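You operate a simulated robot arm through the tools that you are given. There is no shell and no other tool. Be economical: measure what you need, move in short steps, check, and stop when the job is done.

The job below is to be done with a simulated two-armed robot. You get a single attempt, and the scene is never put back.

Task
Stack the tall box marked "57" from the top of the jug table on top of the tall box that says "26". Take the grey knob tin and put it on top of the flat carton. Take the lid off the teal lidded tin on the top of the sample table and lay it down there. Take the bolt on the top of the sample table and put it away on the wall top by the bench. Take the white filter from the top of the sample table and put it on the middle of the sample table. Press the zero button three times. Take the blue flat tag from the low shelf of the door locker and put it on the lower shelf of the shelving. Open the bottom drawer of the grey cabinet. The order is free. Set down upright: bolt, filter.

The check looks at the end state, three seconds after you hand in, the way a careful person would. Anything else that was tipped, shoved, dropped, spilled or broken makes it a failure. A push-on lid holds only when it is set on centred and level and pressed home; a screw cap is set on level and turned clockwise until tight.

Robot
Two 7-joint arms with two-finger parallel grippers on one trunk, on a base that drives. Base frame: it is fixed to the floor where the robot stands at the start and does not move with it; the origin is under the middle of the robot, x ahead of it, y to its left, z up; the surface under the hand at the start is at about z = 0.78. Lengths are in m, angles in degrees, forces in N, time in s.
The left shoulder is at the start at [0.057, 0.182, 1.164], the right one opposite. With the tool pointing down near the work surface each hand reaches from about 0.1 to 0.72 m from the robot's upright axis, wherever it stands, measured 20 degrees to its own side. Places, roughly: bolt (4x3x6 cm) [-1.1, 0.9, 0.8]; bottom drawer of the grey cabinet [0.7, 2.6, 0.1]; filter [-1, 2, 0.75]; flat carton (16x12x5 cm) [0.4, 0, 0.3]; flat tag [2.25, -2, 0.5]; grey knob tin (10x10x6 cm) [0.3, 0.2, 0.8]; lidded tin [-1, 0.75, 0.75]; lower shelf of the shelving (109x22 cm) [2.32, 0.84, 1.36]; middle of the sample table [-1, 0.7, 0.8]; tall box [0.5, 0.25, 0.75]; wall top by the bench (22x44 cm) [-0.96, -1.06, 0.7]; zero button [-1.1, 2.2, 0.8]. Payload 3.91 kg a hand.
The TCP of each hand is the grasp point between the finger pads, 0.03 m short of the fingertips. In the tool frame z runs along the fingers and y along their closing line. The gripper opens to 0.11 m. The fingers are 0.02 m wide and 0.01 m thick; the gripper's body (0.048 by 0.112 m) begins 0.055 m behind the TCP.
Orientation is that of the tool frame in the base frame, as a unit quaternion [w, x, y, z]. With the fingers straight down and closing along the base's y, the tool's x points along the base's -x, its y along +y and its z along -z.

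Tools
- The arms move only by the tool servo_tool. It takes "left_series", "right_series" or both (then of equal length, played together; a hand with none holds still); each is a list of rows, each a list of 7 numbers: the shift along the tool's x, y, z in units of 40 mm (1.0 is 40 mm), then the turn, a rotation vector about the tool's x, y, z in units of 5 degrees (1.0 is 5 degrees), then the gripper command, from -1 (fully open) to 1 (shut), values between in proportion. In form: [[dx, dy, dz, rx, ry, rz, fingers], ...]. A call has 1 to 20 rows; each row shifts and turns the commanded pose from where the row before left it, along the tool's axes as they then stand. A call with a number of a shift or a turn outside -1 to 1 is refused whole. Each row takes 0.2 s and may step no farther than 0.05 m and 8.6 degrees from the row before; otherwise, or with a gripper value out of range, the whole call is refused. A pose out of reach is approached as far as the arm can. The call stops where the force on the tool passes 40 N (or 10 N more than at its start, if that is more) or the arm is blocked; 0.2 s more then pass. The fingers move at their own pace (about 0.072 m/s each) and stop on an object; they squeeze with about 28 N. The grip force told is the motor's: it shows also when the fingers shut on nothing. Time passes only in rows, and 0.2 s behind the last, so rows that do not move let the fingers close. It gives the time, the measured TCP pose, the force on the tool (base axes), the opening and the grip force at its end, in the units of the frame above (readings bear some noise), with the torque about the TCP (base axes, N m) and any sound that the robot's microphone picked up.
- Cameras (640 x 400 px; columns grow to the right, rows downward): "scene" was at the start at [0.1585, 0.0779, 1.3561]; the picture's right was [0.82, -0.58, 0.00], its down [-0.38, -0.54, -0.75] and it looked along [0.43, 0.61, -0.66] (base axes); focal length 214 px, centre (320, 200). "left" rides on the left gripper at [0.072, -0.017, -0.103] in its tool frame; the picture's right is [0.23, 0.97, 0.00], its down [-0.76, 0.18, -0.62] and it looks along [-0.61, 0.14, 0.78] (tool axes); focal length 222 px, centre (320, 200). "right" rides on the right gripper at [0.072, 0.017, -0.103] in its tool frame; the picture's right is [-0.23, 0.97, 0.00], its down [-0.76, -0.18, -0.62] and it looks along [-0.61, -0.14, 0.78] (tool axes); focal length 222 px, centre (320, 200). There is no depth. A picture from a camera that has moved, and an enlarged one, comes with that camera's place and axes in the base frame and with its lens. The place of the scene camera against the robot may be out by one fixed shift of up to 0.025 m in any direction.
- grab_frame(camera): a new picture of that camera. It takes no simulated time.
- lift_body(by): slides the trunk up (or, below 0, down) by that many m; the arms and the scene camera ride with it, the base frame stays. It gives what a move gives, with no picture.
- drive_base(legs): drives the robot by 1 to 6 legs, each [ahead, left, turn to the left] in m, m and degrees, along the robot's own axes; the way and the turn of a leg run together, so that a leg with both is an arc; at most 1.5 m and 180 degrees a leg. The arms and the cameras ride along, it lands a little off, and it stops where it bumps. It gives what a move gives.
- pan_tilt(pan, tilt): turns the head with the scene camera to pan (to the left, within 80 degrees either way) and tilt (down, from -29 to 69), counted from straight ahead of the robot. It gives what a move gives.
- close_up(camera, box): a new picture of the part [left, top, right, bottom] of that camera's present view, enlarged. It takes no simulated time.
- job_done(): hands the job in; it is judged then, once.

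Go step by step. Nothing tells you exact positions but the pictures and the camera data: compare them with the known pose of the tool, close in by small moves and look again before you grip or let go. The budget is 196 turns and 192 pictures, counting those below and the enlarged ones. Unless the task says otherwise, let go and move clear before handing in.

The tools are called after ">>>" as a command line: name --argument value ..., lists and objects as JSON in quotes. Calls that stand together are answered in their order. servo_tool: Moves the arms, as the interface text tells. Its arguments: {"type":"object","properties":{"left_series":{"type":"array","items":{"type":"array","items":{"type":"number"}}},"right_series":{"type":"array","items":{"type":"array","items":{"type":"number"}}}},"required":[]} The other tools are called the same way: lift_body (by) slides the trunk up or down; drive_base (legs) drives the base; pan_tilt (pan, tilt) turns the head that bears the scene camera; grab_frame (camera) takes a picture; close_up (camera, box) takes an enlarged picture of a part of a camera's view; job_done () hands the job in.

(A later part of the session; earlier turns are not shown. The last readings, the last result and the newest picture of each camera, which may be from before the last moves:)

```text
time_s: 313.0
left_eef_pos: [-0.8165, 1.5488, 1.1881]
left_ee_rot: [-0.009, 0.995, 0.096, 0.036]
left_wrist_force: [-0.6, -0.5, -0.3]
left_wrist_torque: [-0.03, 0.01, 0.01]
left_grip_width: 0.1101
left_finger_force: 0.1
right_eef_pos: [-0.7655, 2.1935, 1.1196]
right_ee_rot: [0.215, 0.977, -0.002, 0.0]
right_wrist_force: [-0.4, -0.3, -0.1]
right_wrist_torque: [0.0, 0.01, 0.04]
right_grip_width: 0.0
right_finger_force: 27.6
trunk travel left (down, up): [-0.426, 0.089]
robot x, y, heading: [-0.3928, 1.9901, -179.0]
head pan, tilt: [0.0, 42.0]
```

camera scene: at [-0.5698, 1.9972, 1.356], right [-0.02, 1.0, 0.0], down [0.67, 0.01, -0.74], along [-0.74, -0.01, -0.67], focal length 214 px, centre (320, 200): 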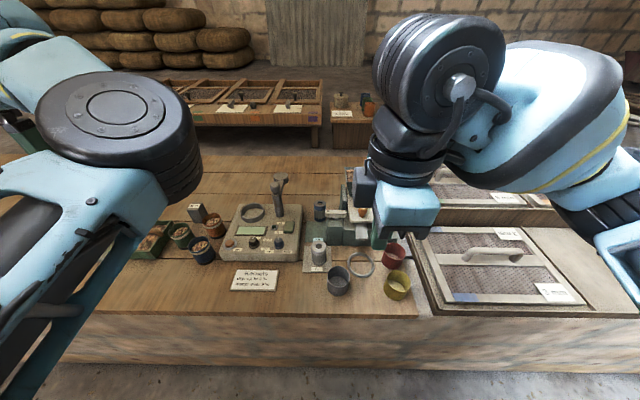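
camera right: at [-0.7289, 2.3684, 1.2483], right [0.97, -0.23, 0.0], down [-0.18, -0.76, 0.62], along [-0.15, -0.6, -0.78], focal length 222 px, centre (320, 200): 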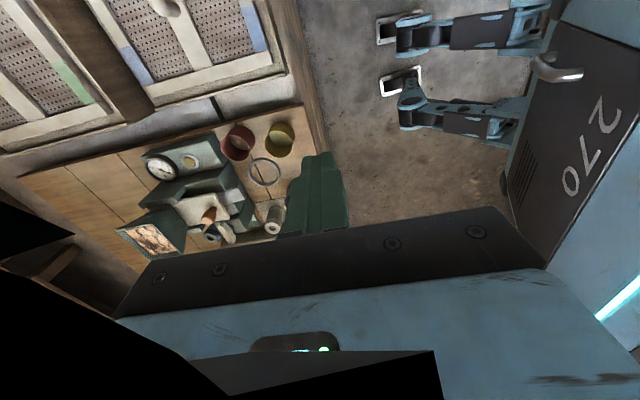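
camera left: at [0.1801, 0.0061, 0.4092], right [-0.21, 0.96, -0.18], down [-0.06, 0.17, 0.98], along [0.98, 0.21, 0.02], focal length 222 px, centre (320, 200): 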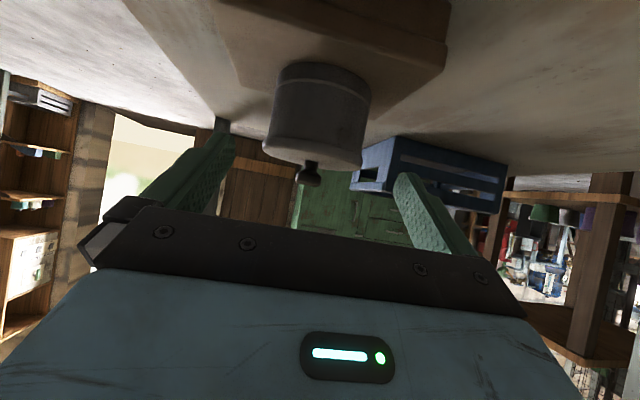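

>>> servo_tool --right_series '[[-0.911, -0.058, -0.027, 0, 0, 0, 1], [-0.911, -0.058, -0.027, 0, 0, 0, 1], [-0.911, -0.058, -0.027, 0, 0, 0, 1], [-0.911, -0.058, -0.027, 0, 0, 0, 1], [-0.911, -0.058, -0.027, 0, 0, 0, 1], [-0.911, -0.058, -0.027, 0, 0, 0, 1], [-0.911, -0.058, -0.027, 0, 0, 0, 1], [-0.911, -0.058, -0.027, 0, 0, 0, 1], [0, -0.385, 0.833, 0, 0, 0, 1], [0, -0.385, 0.833, 0, 0, 0, 1], [0, -0.385, 0.833, 0, 0, 0, 1], [0, -0.385, 0.833, 0, 0, 0, 1], [0, -0.385, 0.833, 0, 0, 0, 1]]'

>>> grab_frame --camera "right"

>>> close_up --camera "scene" --box '[330, 150, 450, 270]'

```text
time_s: 315.8
left_eef_pos: [-0.816, 1.548, 1.1883]
left_ee_rot: [-0.009, 0.995, 0.097, 0.037]
left_wrist_force: [0.8, -0.2, -0.2]
left_wrist_torque: [-0.01, -0.01, -0.01]
left_grip_width: 0.1103
left_finger_force: 0.0
right_eef_pos: [-1.0583, 2.2159, 0.9339]
right_ee_rot: [0.214, 0.977, -0.002, -0.002]
right_wrist_force: [-1.5, 0.1, -0.5]
right_wrist_torque: [-0.01, -0.05, 0.0]
right_grip_width: 0.0002
right_finger_force: 28.2
trunk travel left (down, up): [-0.426, 0.089]
robot x, y, heading: [-0.3944, 1.9903, -179.2]
head pan, tilt: [0.0, 42.0]
```

```text
54 pictures are left
camera right: at [-0.9851, 2.2436, 1.0358], right [-0.23, -0.88, 0.41], down [-0.76, 0.43, 0.49], along [-0.61, -0.2, -0.77], focal length 222 px, centre (320, 200)
```

right: 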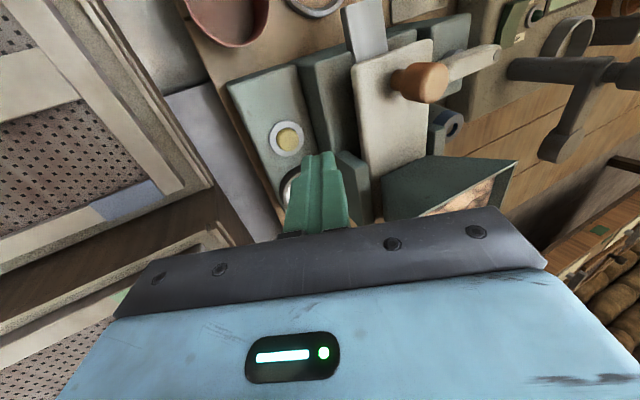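

```text
3.33 times, centred on (390, 210) of scene
camera zoom: at [-0.5702, 1.9976, 1.356], right [-0.02, 1.0, 0.0], down [0.67, 0.01, -0.74], along [-0.74, -0.01, -0.67], focal length 715 px, centre (87, 167)
```

zoom: 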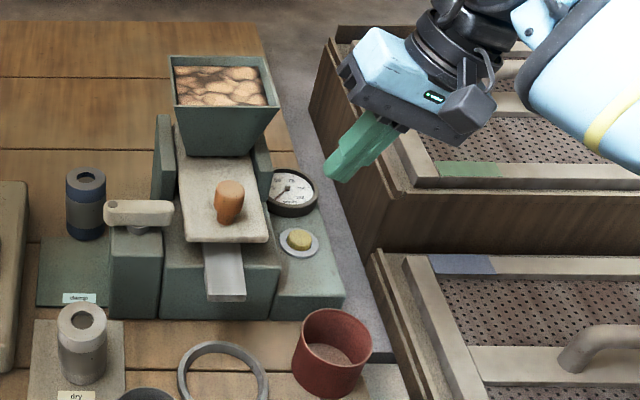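

Fine alignment: button ≈(-1.063,2.203). I shift and descend to just above.

>>> servo_tool --right_series '[[-0.1, 0.18, 0.08, 0, 0, 0, 1], [0, -0.315, 0.68, 0, 0, 0, 1], [0, -0.315, 0.68, 0, 0, 0, 1]]'

>>> close_up --camera "right" --box '[230, 90, 390, 240]'

>>> close_up --camera "scene" --box '[345, 180, 415, 240]'

```text
time_s: 316.6
left_eef_pos: [-0.8171, 1.5488, 1.1879]
left_ee_rot: [-0.008, 0.995, 0.095, 0.037]
left_wrist_force: [0.0, 0.6, 0.6]
left_wrist_torque: [0.04, 0.0, 0.0]
left_grip_width: 0.1101
left_finger_force: 0.0
right_eef_pos: [-1.0608, 2.2062, 0.8775]
right_ee_rot: [0.215, 0.977, -0.002, -0.001]
right_wrist_force: [-0.6, -0.6, 0.9]
right_wrist_torque: [-0.02, 0.05, -0.01]
right_grip_width: 0.0
right_finger_force: 28.2
trunk travel left (down, up): [-0.426, 0.089]
robot x, y, heading: [-0.3963, 1.9957, -179.0]
head pan, tilt: [0.0, 42.0]
```

```text
2.67 times, centred on (310, 165) of right
camera zoom: at [-0.9873, 2.2348, 0.9787], right [-0.23, -0.88, 0.41], down [-0.76, 0.43, 0.49], along [-0.61, -0.2, -0.77], focal length 592 px, centre (347, 293)
```

zoom: 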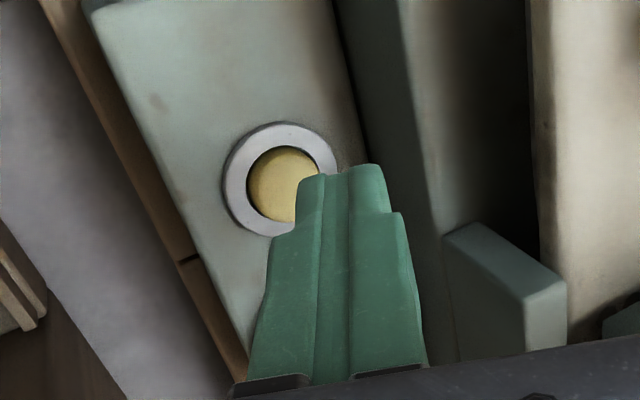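

```text
6.67 times, centred on (380, 210) of scene
camera zoom: at [-0.5699, 1.9974, 1.356], right [-0.02, 1.0, 0.0], down [0.67, 0.01, -0.74], along [-0.74, -0.01, -0.67], focal length 1430 px, centre (-80, 133)
```

zoom: 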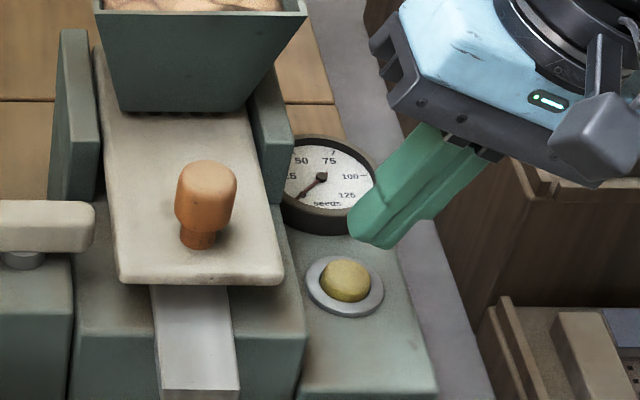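

The tip is nearly over the button. I nudge slightly and press down in small steps, listening for a click.

>>> servo_tool --right_series '[[-0.1, 0.07, 0.03, 0, 0, 0, 1], [0, -0.157, 0.34, 0, 0, 0, 1], [0, -0.053, 0.114, 0, 0, 0, 1], [0, -0.053, 0.114, 0, 0, 0, 1]]'

>>> close_up --camera "scene" --box '[345, 180, 415, 240]'

```text
time_s: 317.6
left_eef_pos: [-0.8167, 1.5473, 1.1878]
left_ee_rot: [-0.008, 0.995, 0.096, 0.037]
left_wrist_force: [-0.6, 1.1, 0.0]
left_wrist_torque: [-0.01, 0.0, 0.0]
left_grip_width: 0.11
left_finger_force: 0.0
right_eef_pos: [-1.0648, 2.2032, 0.8515]
right_ee_rot: [0.214, 0.977, -0.002, -0.002]
right_wrist_force: [0.3, 0.4, -0.2]
right_wrist_torque: [0.04, 0.02, 0.03]
right_grip_width: 0.0
right_finger_force: 28.1
trunk travel left (down, up): [-0.426, 0.089]
robot x, y, heading: [-0.3917, 1.9915, -179.2]
head pan, tilt: [0.0, 42.0]
```

```text
6.67 times, centred on (380, 210) of scene
camera zoom: at [-0.5698, 1.9975, 1.356], right [-0.02, 1.0, 0.0], down [0.67, 0.01, -0.74], along [-0.74, -0.01, -0.67], focal length 1430 px, centre (-80, 133)
```

zoom: 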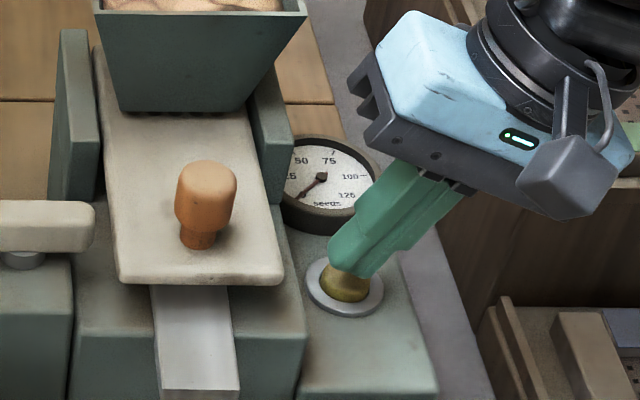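

>>> servo_tool --right_series '[[0.05, -0.042, 0.091, 0, 0, 0, 1], [0, -0.042, 0.091, 0, 0, 0, 1], [0, -0.042, 0.091, 0, 0, 0, 1]]'

```text
time_s: 318.4
left_eef_pos: [-0.8181, 1.5494, 1.1879]
left_ee_rot: [-0.008, 0.995, 0.095, 0.036]
left_wrist_force: [-0.2, -0.3, -0.1]
left_wrist_torque: [0.02, -0.02, -0.05]
left_grip_width: 0.11
left_finger_force: 0.0
right_eef_pos: [-1.0633, 2.2032, 0.8389]
right_ee_rot: [0.215, 0.977, -0.002, -0.001]
right_wrist_force: [0.1, -0.3, 0.8]
right_wrist_torque: [0.01, -0.02, -0.03]
right_grip_width: 0.0002
right_finger_force: 28.3
trunk travel left (down, up): [-0.426, 0.089]
robot x, y, heading: [-0.3944, 1.9891, -179.4]
head pan, tilt: [0.0, 42.0]
```

>>> servo_tool --right_series '[[0, -0.032, 0.068, 0, 0, 0, 1], [0, -0.032, 0.068, 0, 0, 0, 1], [0, -0.032, 0.068, 0, 0, 0, 1]]'

>>> close_up --camera "scene" --box '[345, 180, 415, 240]'

```text
time_s: 319.2
left_eef_pos: [-0.8152, 1.5477, 1.188]
left_ee_rot: [-0.009, 0.995, 0.096, 0.036]
left_wrist_force: [0.7, 0.2, 0.3]
left_wrist_torque: [0.0, 0.02, 0.03]
left_grip_width: 0.1104
left_finger_force: 0.1
right_eef_pos: [-1.0627, 2.2032, 0.8313]
right_ee_rot: [0.214, 0.977, -0.001, -0.002]
right_wrist_force: [-1.2, 0.9, 8.4]
right_wrist_torque: [0.02, 0.09, -0.04]
right_grip_width: 0.0
right_finger_force: 27.9
trunk travel left (down, up): [-0.426, 0.089]
robot x, y, heading: [-0.3915, 1.9906, -179.3]
head pan, tilt: [0.0, 42.0]
heard: click
```

```text
6.67 times, centred on (380, 210) of scene
camera zoom: at [-0.5689, 1.9974, 1.3563], right [-0.02, 1.0, 0.0], down [0.67, 0.01, -0.74], along [-0.74, -0.01, -0.67], focal length 1430 px, centre (-80, 133)
```

zoom: 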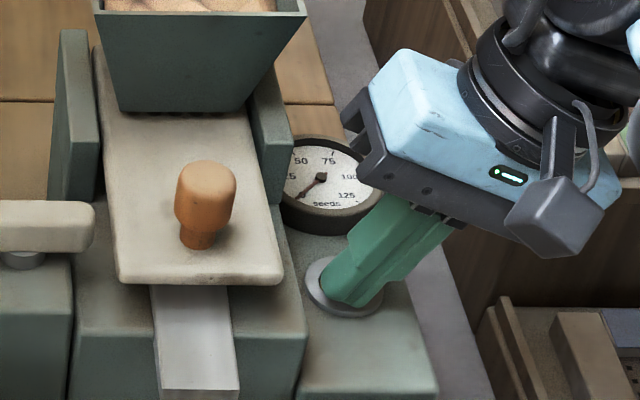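

Click - first press. I release fully (1.5 cm up), then press again.

>>> servo_tool --right_series '[[0, 0.16, -0.34, 0, 0, 0, 1], [0, 0, 0, 0, 0, 0, 1], [0, 0, 0, 0, 0, 0, 1], [0, -0.08, 0.17, 0, 0, 0, 1], [0, -0.08, 0.17, 0, 0, 0, 1], [0, 0, 0, 0, 0, 0, 1]]'

```text
time_s: 320.6
left_eef_pos: [-0.8162, 1.5486, 1.1881]
left_ee_rot: [-0.008, 0.995, 0.096, 0.036]
left_wrist_force: [0.1, 0.1, -0.2]
left_wrist_torque: [-0.02, -0.02, -0.03]
left_grip_width: 0.11
left_finger_force: 0.1
right_eef_pos: [-1.0635, 2.2041, 0.832]
right_ee_rot: [0.214, 0.977, -0.002, -0.002]
right_wrist_force: [-0.1, 1.3, 6.9]
right_wrist_torque: [0.02, 0.05, 0.0]
right_grip_width: 0.0
right_finger_force: 27.8
trunk travel left (down, up): [-0.426, 0.089]
robot x, y, heading: [-0.3959, 1.9894, -179.2]
head pan, tilt: [0.0, 42.0]
heard: click
```

Second click. Third press, then rise clear.

>>> servo_tool --right_series '[[0, 0.16, -0.34, 0, 0, 0, 1], [0, 0, 0, 0, 0, 0, 1], [0, 0, 0, 0, 0, 0, 1], [0, -0.08, 0.17, 0, 0, 0, 1], [0, -0.08, 0.17, 0, 0, 0, 1], [0, 0, 0, 0, 0, 0, 1]]'

>>> servo_tool --right_series '[[0, 0.385, -0.833, 0, 0, 0, 1], [0, 0.385, -0.833, 0, 0, 0, 1], [0, 0.385, -0.833, 0, 0, 0, 1], [0, 0.385, -0.833, 0, 0, 0, 1], [0, 0.385, -0.833, 0, 0, 0, 1], [0, 0.385, -0.833, 0, 0, 0, 1], [0, 0.385, -0.833, 0, 0, 0, 0], [0.9, 0, 0, 1, 0, 0, -1], [0.9, 0, 0, 1, 0, 0, -1], [0.9, 0, 0, 1, 0, 0, -1], [0.9, 0, 0, 1, 0, 0, -1], [0.9, 0, 0, 1, 0, 0, -1], [0.9, 0, 0, 0, 0, 0, -1]]'

>>> grab_frame --camera "scene"

```text
time_s: 322.0
left_eef_pos: [-0.8168, 1.5499, 1.1896]
left_ee_rot: [-0.009, 0.995, 0.096, 0.037]
left_wrist_force: [0.8, 0.3, -0.7]
left_wrist_torque: [0.0, -0.01, 0.03]
left_grip_width: 0.1101
left_finger_force: 0.1
right_eef_pos: [-1.0628, 2.2034, 0.8325]
right_ee_rot: [0.215, 0.977, -0.001, -0.001]
right_wrist_force: [-0.5, 0.6, 4.8]
right_wrist_torque: [-0.01, 0.01, -0.01]
right_grip_width: 0.0
right_finger_force: 27.7
trunk travel left (down, up): [-0.426, 0.089]
robot x, y, heading: [-0.3915, 1.9898, -179.1]
head pan, tilt: [0.0, 42.0]
heard: click
```

```text
time_s: 324.8
left_eef_pos: [-0.8168, 1.5494, 1.1886]
left_ee_rot: [-0.009, 0.995, 0.096, 0.037]
left_wrist_force: [-0.8, -1.4, -0.4]
left_wrist_torque: [-0.03, 0.01, 0.02]
left_grip_width: 0.11
left_finger_force: 0.0
right_eef_pos: [-0.8476, 2.2038, 1.0888]
right_ee_rot: [-0.002, 1.0, -0.002, -0.001]
right_wrist_force: [-0.3, -0.6, 0.0]
right_wrist_torque: [0.01, -0.01, -0.04]
right_grip_width: 0.11
right_finger_force: 0.0
trunk travel left (down, up): [-0.426, 0.089]
robot x, y, heading: [-0.3943, 1.9919, -179.3]
head pan, tilt: [0.0, 42.0]
```

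```text
48 pictures are left
camera scene: at [-0.569, 1.9981, 1.3561], right [-0.02, 1.0, 0.0], down [0.67, 0.01, -0.74], along [-0.74, -0.01, -0.67], focal length 214 px, centre (320, 200)
```

scene: 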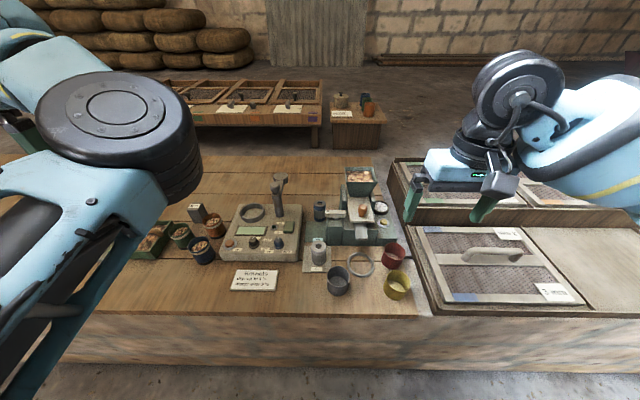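

All three presses clicked. Now the white filter at ≈(-0.955,1.99): I bring the right hand above it.

>>> servo_tool --right_series '[[-0.45, 0.89, 0.37, 0, 0, 0, -0.4], [-0.45, 0.89, 0.37, 0, 0, 0, -0.4], [-0.45, 0.89, 0.37, 0, 0, 0, -0.4], [-0.45, 0.89, 0.37, 0, 0, 0, -0.4], [-0.45, 0.89, 0.37, 0, 0, 0, -0.4], [-0.45, 0.89, 0.37, 0, 0, 0, -0.4]]'

>>> grab_frame --camera "right"

>>> close_up --camera "scene" --box '[270, 180, 390, 300]'

```text
time_s: 326.2
left_eef_pos: [-0.8162, 1.5474, 1.187]
left_ee_rot: [-0.008, 0.995, 0.096, 0.036]
left_wrist_force: [-1.2, 0.1, -0.2]
left_wrist_torque: [0.0, 0.0, -0.02]
left_grip_width: 0.1102
left_finger_force: 0.1
right_eef_pos: [-0.9554, 1.9861, 0.9977]
right_ee_rot: [-0.003, 1.0, -0.002, -0.001]
right_wrist_force: [0.4, 0.1, -0.6]
right_wrist_torque: [0.02, 0.0, 0.02]
right_grip_width: 0.0771
right_finger_force: 0.0
trunk travel left (down, up): [-0.426, 0.089]
robot x, y, heading: [-0.3955, 1.9917, -179.1]
head pan, tilt: [0.0, 42.0]
```

```text
47 pictures are left
camera right: at [-0.8835, 1.969, 1.1019], right [-0.23, -0.97, 0.0], down [-0.76, 0.18, 0.63], along [-0.61, 0.15, -0.78], focal length 222 px, centre (320, 200)
```

right: 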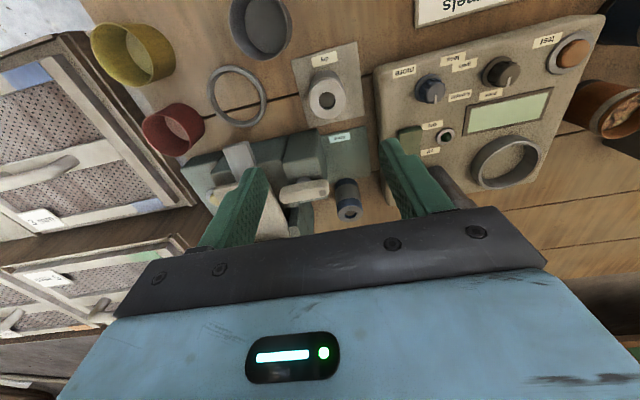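

```text
3.33 times, centred on (330, 240) of scene
camera zoom: at [-0.5701, 1.9962, 1.356], right [-0.02, 1.0, 0.0], down [0.67, 0.01, -0.74], along [-0.74, -0.01, -0.67], focal length 715 px, centre (287, 67)
```

zoom: 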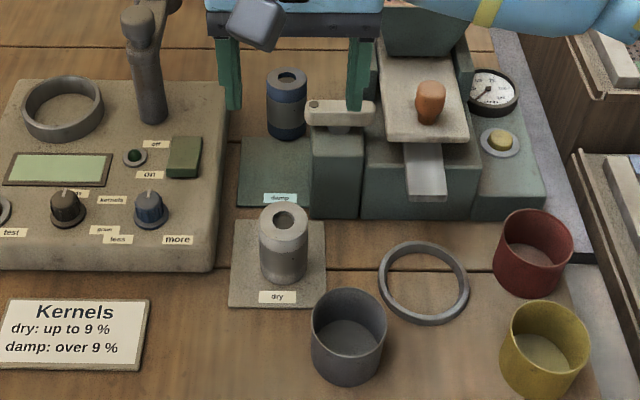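

Filter top at (-0.952,1.980,0.83). I align and descend around it.

>>> servo_tool --right_series '[[0.1, 0.15, 0.8, 0, 0, 0, -0.4], [0, 0, 1, 0, 0, 0, -0.4], [0, 0, 1, 0, 0, 0, -0.4], [0, 0, 1, 0, 0, 0, -0.4]]'

>>> grab_frame --camera "right"

```text
time_s: 327.2
left_eef_pos: [-0.8169, 1.5483, 1.1877]
left_ee_rot: [-0.009, 0.995, 0.095, 0.037]
left_wrist_force: [0.3, -0.1, 0.3]
left_wrist_torque: [-0.02, -0.01, 0.02]
left_grip_width: 0.1101
left_finger_force: 0.0
right_eef_pos: [-0.9532, 1.9832, 0.8455]
right_ee_rot: [-0.002, 1.0, -0.002, -0.001]
right_wrist_force: [-0.2, 1.4, 1.2]
right_wrist_torque: [0.0, 0.0, 0.03]
right_grip_width: 0.0768
right_finger_force: 0.0
trunk travel left (down, up): [-0.426, 0.089]
robot x, y, heading: [-0.3989, 1.9929, -179.0]
head pan, tilt: [0.0, 42.0]
```

```text
45 pictures are left
camera right: at [-0.8807, 1.9662, 0.9492], right [-0.23, -0.97, 0.0], down [-0.76, 0.18, 0.63], along [-0.61, 0.15, -0.78], focal length 222 px, centre (320, 200)
```

right: 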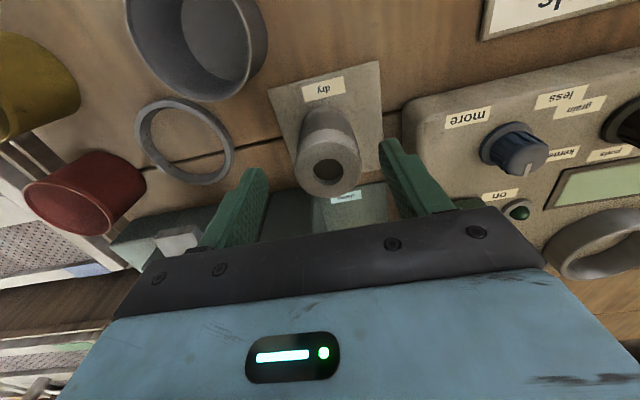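

>>> servo_tool --right_series '[[0.1, 0.13, 0, 0, 0, 0, -0.4], [0, 0, 0.5, 0, 0, 0, -0.4], [0, 0, 0.4, 0, 0, 0, -0.4], [0, 0, 0, 0, 0, 0, 0.3], [0, 0, 0, 0, 0, 0, 1], [0, 0, 0, 0, 0, 0, 1], [0, 0, -0.4, 0, 0, 0, 1], [0, 0, -0.8, 0, 0, 0, 1], [0, 0, -1, 0, 0, 0, 1], [0, 0, -1, 0, 0, 0, 1], [0, 0, -1, 0, 0, 0, 1], [0, 0, -1, 0, 0, 0, 1]]'

>>> grab_frame --camera "right"

```text
time_s: 329.8
left_eef_pos: [-0.8165, 1.5481, 1.1877]
left_ee_rot: [-0.009, 0.995, 0.096, 0.036]
left_wrist_force: [-0.7, 0.1, -0.7]
left_wrist_torque: [0.01, -0.02, 0.01]
left_grip_width: 0.1098
left_finger_force: 0.0
right_eef_pos: [-0.9475, 1.9785, 1.0163]
right_ee_rot: [-0.002, 1.0, -0.002, -0.001]
right_wrist_force: [-0.1, 0.5, -2.2]
right_wrist_torque: [0.02, 0.0, 0.01]
right_grip_width: 0.0429
right_finger_force: 28.0
trunk travel left (down, up): [-0.426, 0.089]
robot x, y, heading: [-0.3929, 1.9866, -179.0]
head pan, tilt: [0.0, 42.0]
```

```text
44 pictures are left
camera right: at [-0.8745, 1.9609, 1.1204], right [-0.23, -0.97, 0.0], down [-0.76, 0.18, 0.63], along [-0.61, 0.15, -0.78], focal length 222 px, centre (320, 200)
```

right: 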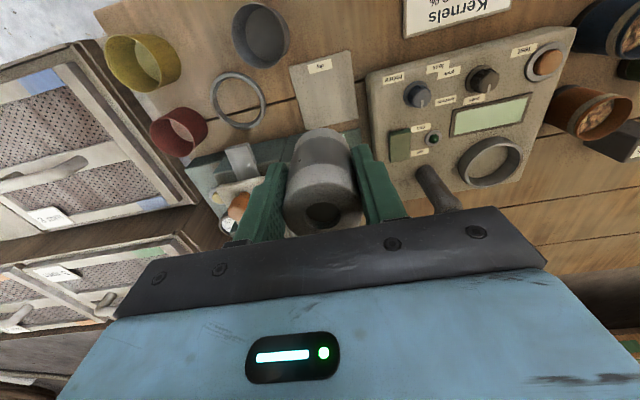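

Filter held. I raise it, back off and drive to the middle of the sample table.

>>> servo_tool --right_series '[[0.6, 0, -0.8, 0, 0, 0, 1], [0.6, 0, -0.8, 0, 0, 0, 1], [0.6, 0, -0.8, 0, 0, 0, 1]]'

>>> drive_base --legs '[[-0.18, 0, 0], [0, 1.33, 0], [0, 0, -1], [0.2, 0, 0]]'

>>> pan_tilt --pan 0 --tilt 55

>>> grab_frame --camera "scene"

```text
time_s: 330.6
left_eef_pos: [-0.8162, 1.5488, 1.1884]
left_ee_rot: [-0.009, 0.995, 0.096, 0.036]
left_wrist_force: [1.1, 0.3, 0.0]
left_wrist_torque: [0.03, 0.0, -0.01]
left_grip_width: 0.11
left_finger_force: 0.1
right_eef_pos: [-0.8735, 1.979, 1.1131]
right_ee_rot: [-0.001, 1.0, -0.001, -0.001]
right_wrist_force: [0.2, -0.1, -1.2]
right_wrist_torque: [-0.02, -0.02, 0.02]
right_grip_width: 0.0425
right_finger_force: 28.1
trunk travel left (down, up): [-0.426, 0.089]
robot x, y, heading: [-0.3938, 1.9945, -179.3]
head pan, tilt: [0.0, 42.0]
```

```text
time_s: 345.1
left_eef_pos: [-0.8225, 0.2351, 1.1886]
left_ee_rot: [-0.008, 0.995, 0.088, 0.037]
left_wrist_force: [0.5, 0.0, -0.4]
left_wrist_torque: [-0.03, -0.07, 0.02]
left_grip_width: 0.1101
left_finger_force: 0.3
right_eef_pos: [-0.8734, 0.6682, 1.1122]
right_ee_rot: [-0.002, 1.0, -0.011, -0.001]
right_wrist_force: [0.6, -0.2, -2.2]
right_wrist_torque: [0.0, -0.02, 0.02]
right_grip_width: 0.0428
right_finger_force: 28.0
trunk travel left (down, up): [-0.426, 0.089]
robot x, y, heading: [-0.3942, 0.6687, 180.2]
head pan, tilt: [0.0, 42.0]
```

```text
time_s: 345.9
left_eef_pos: [-0.8229, 0.2349, 1.1892]
left_ee_rot: [-0.009, 0.995, 0.088, 0.036]
left_wrist_force: [-1.1, 0.3, 0.0]
left_wrist_torque: [-0.04, 0.02, 0.05]
left_grip_width: 0.1102
left_finger_force: 0.2
right_eef_pos: [-0.8717, 0.6672, 1.1127]
right_ee_rot: [-0.002, 1.0, -0.011, -0.001]
right_wrist_force: [-0.7, 0.5, -2.3]
right_wrist_torque: [-0.01, -0.01, -0.03]
right_grip_width: 0.0429
right_finger_force: 28.2
trunk travel left (down, up): [-0.426, 0.089]
robot x, y, heading: [-0.3918, 0.6706, 179.8]
head pan, tilt: [0.0, 55.0]
```

```text
43 pictures are left
camera scene: at [-0.556, 0.6797, 1.3383], right [0.0, 1.0, 0.0], down [0.82, 0.0, -0.57], along [-0.57, 0.0, -0.82], focal length 214 px, centre (320, 200)
```

scene: 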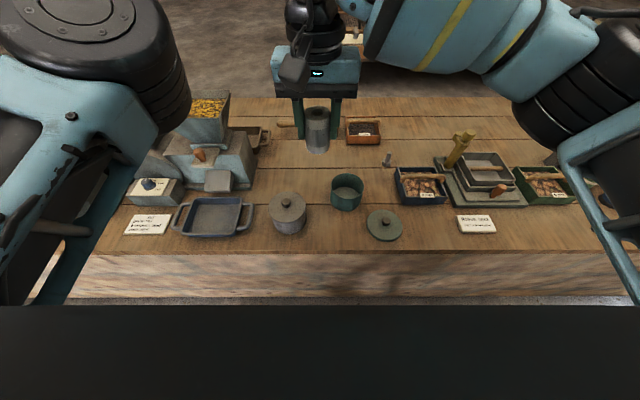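

The spot (-1.03,0.68) in the table middle is free. I move over and lower the filter.

>>> servo_tool --right_series '[[-0.99, -0.06, 0, 0, 0, 0, 1], [-0.99, -0.06, 0, 0, 0, 0, 1], [-0.99, -0.06, 0, 0, 0, 0, 1], [-0.99, -0.06, 0, 0, 0, 0, 1], [0, 0, 1, 0, 0, 0, 1], [0, 0, 1, 0, 0, 0, 1], [0, 0, 1, 0, 0, 0, 1], [0, 0, 1, 0, 0, 0, 1], [0, 0, 1, 0, 0, 0, 1], [0, 0, 1, 0, 0, 0, 1], [0, 0, 0.6, 0, 0, 0, 1]]'

>>> close_up --camera "scene" --box '[240, 110, 420, 260]'

```text
time_s: 348.3
left_eef_pos: [-0.8227, 0.2356, 1.1885]
left_ee_rot: [-0.008, 0.995, 0.087, 0.037]
left_wrist_force: [-0.7, 0.5, -0.3]
left_wrist_torque: [-0.02, -0.02, -0.02]
left_grip_width: 0.1098
left_finger_force: 0.0
right_eef_pos: [-1.0249, 0.6824, 0.849]
right_ee_rot: [-0.001, 1.0, -0.011, -0.001]
right_wrist_force: [-0.2, -1.1, -1.6]
right_wrist_torque: [-0.01, 0.01, 0.02]
right_grip_width: 0.043
right_finger_force: 27.9
right hand out of reach, approached as far as the arm can: row 4
trunk travel left (down, up): [-0.426, 0.089]
robot x, y, heading: [-0.3942, 0.6704, 179.7]
head pan, tilt: [0.0, 55.0]
```

```text
2.67 times, centred on (330, 185) of scene
camera zoom: at [-0.5561, 0.6795, 1.3383], right [0.0, 1.0, 0.0], down [0.82, 0.0, -0.57], along [-0.57, 0.0, -0.82], focal length 572 px, centre (293, 240)
```

zoom: 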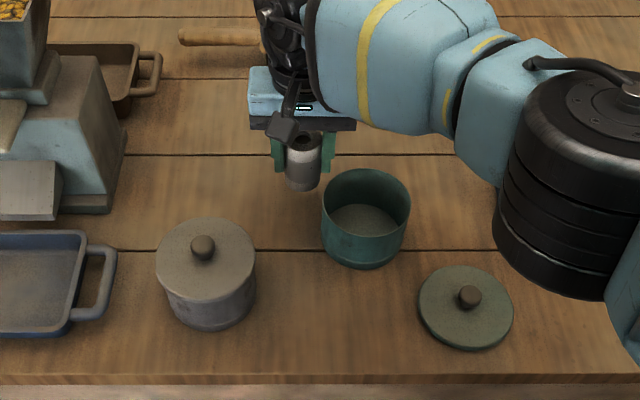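

>>> servo_tool --right_series '[[0, 0, 0.5, 0, 0, 0, 1], [0, 0, 0.3, 0, 0, 0, 1], [0, 0, 0.1, 0, 0, 0, 1], [0, 0, 0.1, 0, 0, 0, 1]]'

```text
time_s: 349.3
left_eef_pos: [-0.8234, 0.235, 1.1888]
left_ee_rot: [-0.008, 0.996, 0.087, 0.036]
left_wrist_force: [-0.1, 1.2, 0.0]
left_wrist_torque: [0.01, 0.01, 0.0]
left_grip_width: 0.1096
left_finger_force: 0.1
right_eef_pos: [-1.0213, 0.6851, 0.8099]
right_ee_rot: [-0.002, 1.0, -0.011, -0.001]
right_wrist_force: [-0.1, 0.3, -2.2]
right_wrist_torque: [0.01, 0.01, -0.02]
right_grip_width: 0.0428
right_finger_force: 28.3
right hand out of reach, approached as far as the arm can: row 2
trunk travel left (down, up): [-0.426, 0.089]
robot x, y, heading: [-0.3906, 0.6689, 179.7]
head pan, tilt: [0.0, 55.0]
```

>>> servo_tool --right_series '[[0, 0, 0.08, 0, 0, 0, 1], [0, 0, 0.08, 0, 0, 0, 1], [0, 0, 0.08, 0, 0, 0, 1]]'

```text
time_s: 350.1
left_eef_pos: [-0.8204, 0.2353, 1.1894]
left_ee_rot: [-0.009, 0.996, 0.087, 0.035]
left_wrist_force: [0.0, -0.5, 0.3]
left_wrist_torque: [-0.01, -0.04, 0.02]
left_grip_width: 0.1102
left_finger_force: 0.0
right_eef_pos: [-1.019, 0.6854, 0.8044]
right_ee_rot: [0.0, 1.0, -0.01, -0.004]
right_wrist_force: [-4.1, -2.7, 24.3]
right_wrist_torque: [-0.26, 0.26, -0.2]
right_grip_width: 0.0428
right_finger_force: 28.7
right hand out of reach, approached as far as the arm can: row 3
trunk travel left (down, up): [-0.426, 0.089]
robot x, y, heading: [-0.3928, 0.6712, 179.9]
head pan, tilt: [0.0, 55.0]
```

Seated. I ease, open, rise and move toward the bolt.

>>> servo_tool --right_series '[[0, 0, -0.08, 0, 0, 0, 1], [0, 0, 0, 0, 0, 0, 0.3], [0, 0, 0, 0, 0, 0, -0.2], [0, 0, 0, 0, 0, 0, -0.4], [0, 0, -0.5, 0, 0, 0, -0.4], [0, 0, -1, 0, 0, 0, -0.4], [0, 0, -1, 0, 0, 0, -0.4], [0, 0, -1, 0, 0, 0, -0.4], [0, 0, -1, 0, 0, 0, -0.4]]'

>>> drive_base --legs '[[0.03, -0.12, 0]]'

>>> grab_frame --camera "scene"

>>> grab_frame --camera "right"

```text
time_s: 352.1
left_eef_pos: [-0.8235, 0.2361, 1.1892]
left_ee_rot: [-0.008, 0.995, 0.088, 0.036]
left_wrist_force: [0.5, 0.2, 0.2]
left_wrist_torque: [0.0, 0.0, 0.0]
left_grip_width: 0.11
left_finger_force: 0.1
right_eef_pos: [-1.0178, 0.6876, 0.9833]
right_ee_rot: [-0.002, 1.0, -0.011, -0.001]
right_wrist_force: [-0.1, -0.4, -0.2]
right_wrist_torque: [0.0, 0.02, 0.02]
right_grip_width: 0.0769
right_finger_force: 0.1
trunk travel left (down, up): [-0.426, 0.089]
robot x, y, heading: [-0.395, 0.6677, 179.9]
head pan, tilt: [0.0, 55.0]
```

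```text
time_s: 353.8
left_eef_pos: [-0.8518, 0.3546, 1.1882]
left_ee_rot: [-0.009, 0.995, 0.087, 0.036]
left_wrist_force: [0.1, 0.0, -0.1]
left_wrist_torque: [-0.02, 0.0, 0.01]
left_grip_width: 0.11
left_finger_force: 0.1
right_eef_pos: [-1.0479, 0.8045, 0.9832]
right_ee_rot: [-0.002, 1.0, -0.011, 0.0]
right_wrist_force: [0.0, -0.5, 0.5]
right_wrist_torque: [-0.04, 0.0, -0.01]
right_grip_width: 0.0772
right_finger_force: 0.0
trunk travel left (down, up): [-0.426, 0.089]
robot x, y, heading: [-0.4188, 0.7897, 180.1]
head pan, tilt: [0.0, 55.0]
```

```text
41 pictures are left
camera scene: at [-0.5861, 0.7992, 1.3383], right [0.0, 1.0, 0.0], down [0.82, 0.0, -0.57], along [-0.57, 0.0, -0.82], focal length 214 px, centre (320, 200)
```

scene: 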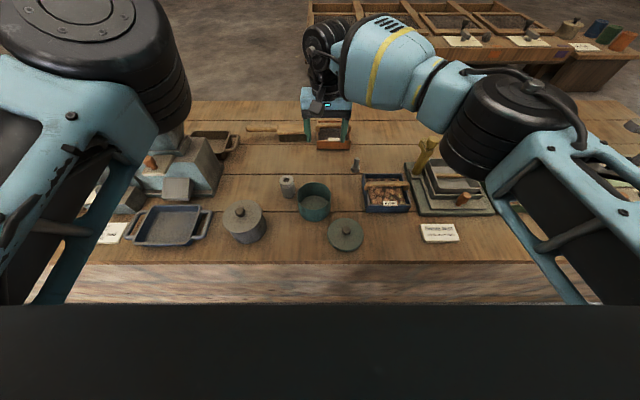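

```text
40 pictures are left
camera right: at [-0.9758, 0.7867, 1.0868], right [-0.25, -0.97, 0.0], down [-0.76, 0.19, 0.63], along [-0.61, 0.16, -0.78], focal length 222 px, centre (320, 200)
```

right: 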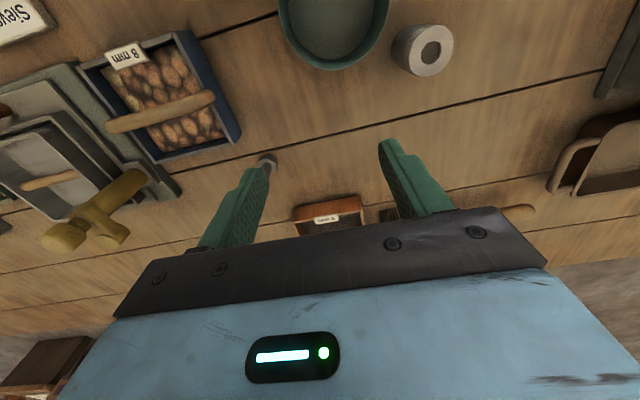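

The filter stands upright. I centre the right hand over the bolt.

>>> servo_tool --right_series '[[-0.45, -0.88, 0, 0, 0, 0, -0.3], [-0.45, -0.88, 0, 0, 0, 0, -0.3], [-0.45, -0.88, 0, 0, 0, 0, -0.3]]'

>>> grab_frame --camera "right"

>>> close_up --camera "scene" --box '[310, 120, 410, 200]'

```text
time_s: 354.6
left_eef_pos: [-0.8518, 0.3549, 1.1883]
left_ee_rot: [-0.008, 0.995, 0.089, 0.037]
left_wrist_force: [0.5, 0.4, -0.2]
left_wrist_torque: [-0.02, 0.02, -0.01]
left_grip_width: 0.1099
left_finger_force: 0.1
right_eef_pos: [-1.1, 0.9116, 0.9837]
right_ee_rot: [-0.002, 1.0, -0.009, -0.001]
right_wrist_force: [0.0, 0.3, -0.1]
right_wrist_torque: [-0.01, -0.01, -0.02]
right_grip_width: 0.0714
right_finger_force: 0.0
trunk travel left (down, up): [-0.426, 0.089]
robot x, y, heading: [-0.4223, 0.7955, 179.8]
head pan, tilt: [0.0, 55.0]
```

```text
39 pictures are left
camera right: at [-1.0277, 0.8936, 1.087], right [-0.25, -0.97, 0.0], down [-0.76, 0.19, 0.63], along [-0.61, 0.16, -0.78], focal length 222 px, centre (320, 200)
```

right: 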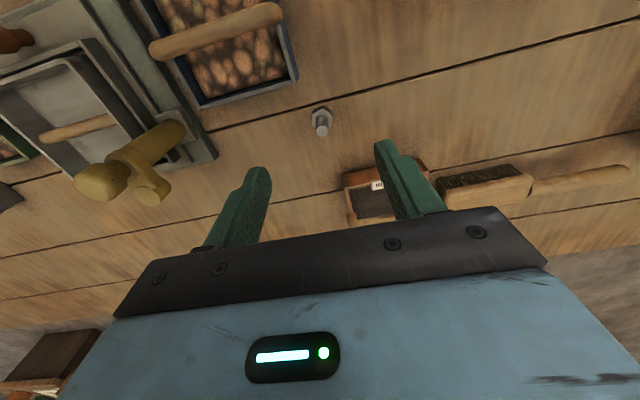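

```text
5.00 times, centred on (360, 160) of scene
camera zoom: at [-0.5863, 0.7995, 1.3383], right [0.0, 1.0, 0.0], down [0.82, 0.0, -0.57], along [-0.57, 0.0, -0.82], focal length 1072 px, centre (120, 400)
```

zoom: 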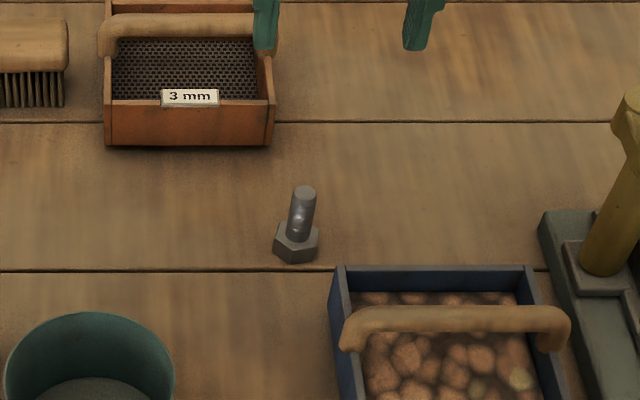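

Bolt ≈(-1.13,0.918), top ≈0.82. I drive 4 cm closer, align and descend on its shaft.

>>> drive_base --legs '[[0.04, 0, 0]]'

>>> servo_tool --right_series '[[0, 0, 0.9, 0, 0, 0, 0], [0, 0, 0.9, 0, 0, 0, 0], [0, 0, 0.9, 0, 0, 0, 0]]'

>>> grab_frame --camera "right"

```text
time_s: 355.4
left_eef_pos: [-0.8911, 0.3535, 1.1892]
left_ee_rot: [-0.009, 0.995, 0.088, 0.036]
left_wrist_force: [-0.4, -0.4, -0.6]
left_wrist_torque: [0.0, -0.03, 0.01]
left_grip_width: 0.1099
left_finger_force: 0.2
right_eef_pos: [-1.1398, 0.9121, 0.9833]
right_ee_rot: [-0.001, 1.0, -0.01, -0.001]
right_wrist_force: [0.2, 0.1, -0.1]
right_wrist_torque: [-0.01, 0.0, -0.04]
right_grip_width: 0.0715
right_finger_force: 0.0
trunk travel left (down, up): [-0.426, 0.089]
robot x, y, heading: [-0.4633, 0.7875, 179.7]
head pan, tilt: [0.0, 55.0]
```

```text
time_s: 356.2
left_eef_pos: [-0.8915, 0.3541, 1.1872]
left_ee_rot: [-0.009, 0.995, 0.089, 0.037]
left_wrist_force: [0.4, 0.3, -0.5]
left_wrist_torque: [-0.02, 0.03, 0.0]
left_grip_width: 0.1101
left_finger_force: 0.1
right_eef_pos: [-1.1391, 0.912, 0.8764]
right_ee_rot: [-0.002, 1.0, -0.01, -0.002]
right_wrist_force: [0.2, -0.5, 0.0]
right_wrist_torque: [0.01, -0.03, -0.01]
right_grip_width: 0.0551
right_finger_force: 0.1
trunk travel left (down, up): [-0.426, 0.089]
robot x, y, heading: [-0.4582, 0.7886, 179.9]
head pan, tilt: [0.0, 55.0]
```

```text
37 pictures are left
camera right: at [-1.0656, 0.8943, 0.9795], right [-0.25, -0.97, 0.0], down [-0.76, 0.19, 0.63], along [-0.61, 0.16, -0.78], focal length 222 px, centre (320, 200)
```

right: 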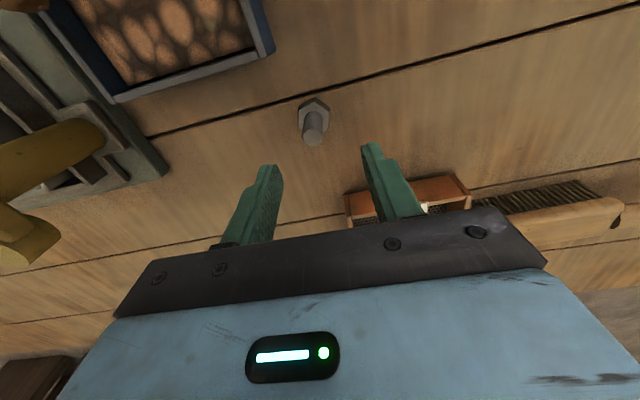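

>>> servo_tool --right_series '[[0.25, -0.13, 0, 0, 0, 0, 0], [0, 0, 0.7, 0, 0, 0, 0], [0, 0, 0.7, 0, 0, 0, 0]]'

>>> close_up --camera "right" --box '[220, 80, 440, 240]'

```text
time_s: 357.1
left_eef_pos: [-0.8907, 0.3537, 1.188]
left_ee_rot: [-0.009, 0.995, 0.088, 0.036]
left_wrist_force: [0.4, -1.1, 0.0]
left_wrist_torque: [-0.01, 0.0, 0.01]
left_grip_width: 0.1101
left_finger_force: 0.0
right_eef_pos: [-1.1289, 0.9172, 0.8182]
right_ee_rot: [-0.003, 1.0, -0.009, -0.001]
right_wrist_force: [0.3, 0.0, -0.2]
right_wrist_torque: [-0.01, -0.01, 0.0]
right_grip_width: 0.0548
right_finger_force: 0.0
trunk travel left (down, up): [-0.426, 0.089]
robot x, y, heading: [-0.4618, 0.7897, 180.2]
head pan, tilt: [0.0, 55.0]
```

```text
2.50 times, centred on (330, 160) of right
camera zoom: at [-1.0558, 0.899, 0.9218], right [-0.25, -0.97, 0.0], down [-0.76, 0.19, 0.63], along [-0.61, 0.16, -0.78], focal length 555 px, centre (295, 300)
```

zoom: 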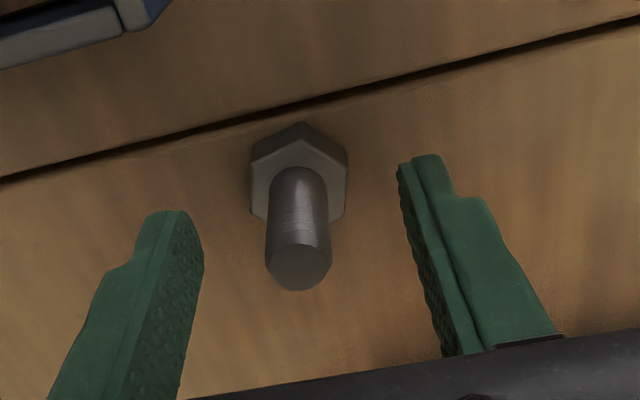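

Bolt shaft is centred between the fingers. Close and lift.

>>> servo_tool --right_series '[[0, 0, 0, 0, 0, 0, 0.5], [0, 0, 0, 0, 0, 0, 1], [0, 0, 0, 0, 0, 0, 1], [0, 0, -0.3, 0, 0, 0, 1], [0, 0, -0.8, 0, 0, 0, 1], [0, 0, -1, 0, 0, 0, 1]]'

>>> grab_frame --camera "right"

```text
time_s: 358.4
left_eef_pos: [-0.8915, 0.3535, 1.1885]
left_ee_rot: [-0.008, 0.995, 0.089, 0.035]
left_wrist_force: [-0.1, -0.6, -0.8]
left_wrist_torque: [0.04, -0.02, 0.0]
left_grip_width: 0.1099
left_finger_force: 0.1
right_eef_pos: [-1.1294, 0.9157, 0.9058]
right_ee_rot: [-0.002, 1.0, -0.01, -0.001]
right_wrist_force: [0.8, 0.3, -1.3]
right_wrist_torque: [0.0, 0.0, 0.0]
right_grip_width: 0.0163
right_finger_force: 28.1
trunk travel left (down, up): [-0.426, 0.089]
robot x, y, heading: [-0.461, 0.7866, 180.2]
head pan, tilt: [0.0, 55.0]
```

```text
35 pictures are left
camera right: at [-1.0558, 0.897, 1.0098], right [-0.25, -0.97, 0.0], down [-0.76, 0.19, 0.63], along [-0.61, 0.16, -0.78], focal length 222 px, centre (320, 200)
```

right: 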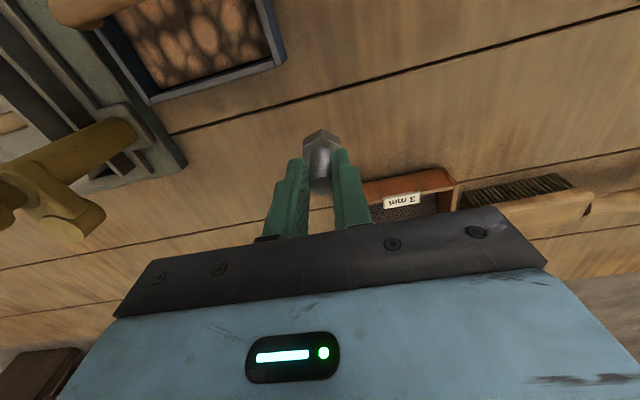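

Bolt held. I raise it and drive to the wall top by the bench.

>>> servo_tool --right_series '[[0.5, 0, -0.9, 0, 0, 0, 1], [0.5, 0, -0.9, 0, 0, 0, 1], [0.5, 0, -0.9, 0, 0, 0, 1], [0.5, 0, -0.9, 0, 0, 0, 1], [0.5, 0, -0.9, 0, 0, 0, 1], [0.5, 0, -0.9, 0, 0, 0, 1]]'

>>> drive_base --legs '[[-0.28, 0, 0], [0, 1.5, 0], [0, 0.18, 0]]'

>>> pan_tilt --pan 0 --tilt 50

>>> grab_frame --camera "scene"

```text
time_s: 359.9
left_eef_pos: [-0.8907, 0.3549, 1.1884]
left_ee_rot: [-0.008, 0.995, 0.089, 0.036]
left_wrist_force: [0.3, 0.4, -0.4]
left_wrist_torque: [-0.01, 0.0, 0.0]
left_grip_width: 0.11
left_finger_force: 0.0
right_eef_pos: [-1.0074, 0.9123, 1.1185]
right_ee_rot: [-0.002, 1.0, -0.01, -0.002]
right_wrist_force: [0.3, 0.1, -1.5]
right_wrist_torque: [0.0, 0.01, 0.01]
right_grip_width: 0.0163
right_finger_force: 28.4
trunk travel left (down, up): [-0.426, 0.089]
robot x, y, heading: [-0.4606, 0.7882, 180.0]
head pan, tilt: [0.0, 55.0]
```

```text
time_s: 376.6
left_eef_pos: [-0.616, -1.3396, 1.1882]
left_ee_rot: [-0.008, 0.996, 0.086, 0.036]
left_wrist_force: [0.8, 0.0, 0.1]
left_wrist_torque: [-0.01, -0.01, -0.03]
left_grip_width: 0.1102
left_finger_force: 0.1
right_eef_pos: [-0.7293, -0.7807, 1.1182]
right_ee_rot: [-0.003, 1.0, -0.013, -0.001]
right_wrist_force: [-0.2, 0.3, -0.8]
right_wrist_torque: [-0.03, -0.03, 0.04]
right_grip_width: 0.0162
right_finger_force: 27.8
trunk travel left (down, up): [-0.426, 0.089]
robot x, y, heading: [-0.1854, -0.9009, 179.9]
head pan, tilt: [0.0, 55.0]
```

```text
time_s: 377.3
left_eef_pos: [-0.6162, -1.3396, 1.1874]
left_ee_rot: [-0.009, 0.996, 0.086, 0.037]
left_wrist_force: [0.3, 0.3, 0.1]
left_wrist_torque: [0.01, 0.03, 0.0]
left_grip_width: 0.1099
left_finger_force: 0.0
right_eef_pos: [-0.7287, -0.78, 1.1185]
right_ee_rot: [-0.003, 1.0, -0.013, -0.001]
right_wrist_force: [0.5, 0.5, -1.0]
right_wrist_torque: [-0.01, 0.0, -0.04]
right_grip_width: 0.0157
right_finger_force: 27.6
trunk travel left (down, up): [-0.426, 0.089]
robot x, y, heading: [-0.1818, -0.9104, 179.5]
head pan, tilt: [0.0, 50.0]
```

```text
34 pictures are left
camera scene: at [-0.353, -0.8956, 1.3448], right [0.0, 1.0, 0.0], down [0.77, 0.0, -0.64], along [-0.64, 0.0, -0.77], focal length 214 px, centre (320, 200)
```

scene: 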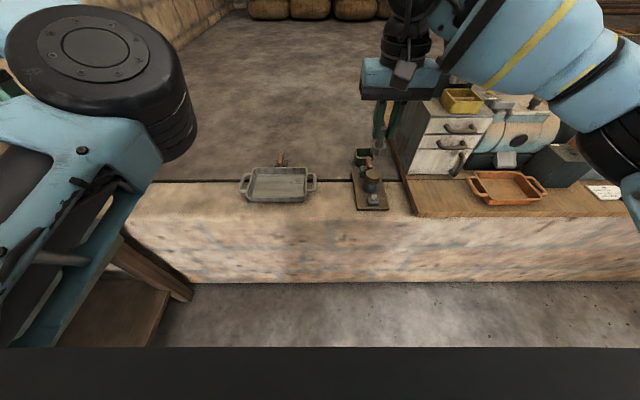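

The wall top runs x≈-0.96…-0.79; the free spot right of the tray handle is about (-0.88,-0.87). I drive ahead 0.12 m and lower the bolt toward it.

>>> drive_base --legs '[[0.12, 0, 0]]'

>>> servo_tool --right_series '[[-0.11, 0.32, 0.95, 0, 0, 0, 1], [-0.11, 0.32, 0.95, 0, 0, 0, 1], [-0.11, 0.32, 0.95, 0, 0, 0, 1], [-0.11, 0.32, 0.95, 0, 0, 0, 1], [-0.11, 0.32, 0.95, 0, 0, 0, 1], [-0.11, 0.32, 0.95, 0, 0, 0, 1], [-0.11, 0.32, 0.5, 0, 0, 0, 1]]'

>>> grab_frame --camera "right"

>>> close_up --camera "scene" --box '[220, 130, 420, 290]'

```text
time_s: 378.5
left_eef_pos: [-0.7343, -1.3381, 1.1892]
left_ee_rot: [-0.008, 0.996, 0.085, 0.036]
left_wrist_force: [-0.8, -0.7, -0.4]
left_wrist_torque: [-0.02, 0.0, -0.02]
left_grip_width: 0.1101
left_finger_force: 0.0
right_eef_pos: [-0.8462, -0.7779, 1.1181]
right_ee_rot: [-0.002, 1.0, -0.013, -0.002]
right_wrist_force: [0.5, 0.4, -1.8]
right_wrist_torque: [0.01, 0.0, 0.01]
right_grip_width: 0.0159
right_finger_force: 27.7
trunk travel left (down, up): [-0.426, 0.089]
robot x, y, heading: [-0.3003, -0.9051, 179.8]
head pan, tilt: [0.0, 50.0]
```

```text
time_s: 380.1
left_eef_pos: [-0.7335, -1.3389, 1.1886]
left_ee_rot: [-0.008, 0.996, 0.086, 0.036]
left_wrist_force: [0.5, -0.3, 0.5]
left_wrist_torque: [0.0, 0.02, 0.01]
left_grip_width: 0.1101
left_finger_force: 0.2
right_eef_pos: [-0.8803, -0.8652, 0.8696]
right_ee_rot: [-0.002, 1.0, -0.014, -0.002]
right_wrist_force: [-0.1, 0.4, -1.2]
right_wrist_torque: [0.01, -0.06, 0.02]
right_grip_width: 0.0158
right_finger_force: 27.9
trunk travel left (down, up): [-0.426, 0.089]
robot x, y, heading: [-0.2995, -0.9075, 179.9]
head pan, tilt: [0.0, 50.0]
```

```text
33 pictures are left
camera right: at [-0.8082, -0.8835, 0.9734], right [-0.25, -0.97, 0.0], down [-0.76, 0.19, 0.63], along [-0.61, 0.16, -0.78], focal length 222 px, centre (320, 200)
```

right: 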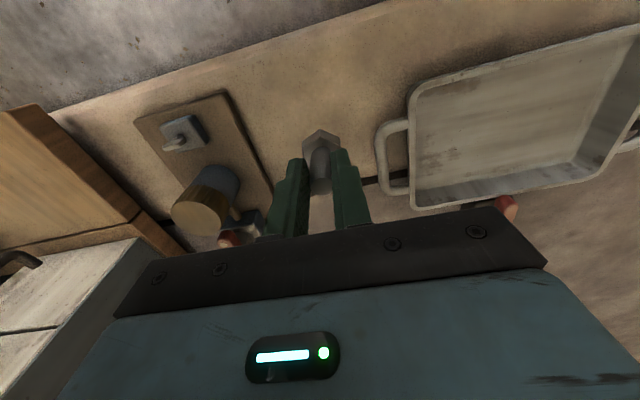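

```text
2.50 times, centred on (320, 210) of scene
camera zoom: at [-0.4706, -0.895, 1.3448], right [0.01, 1.0, 0.0], down [0.77, -0.01, -0.64], along [-0.64, 0.0, -0.77], focal length 536 px, centre (320, 175)
```

zoom: 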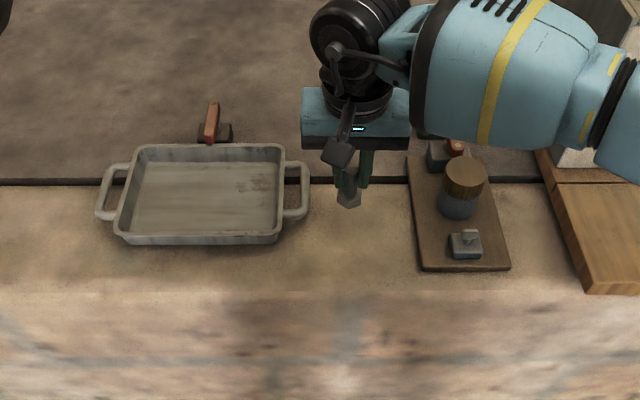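

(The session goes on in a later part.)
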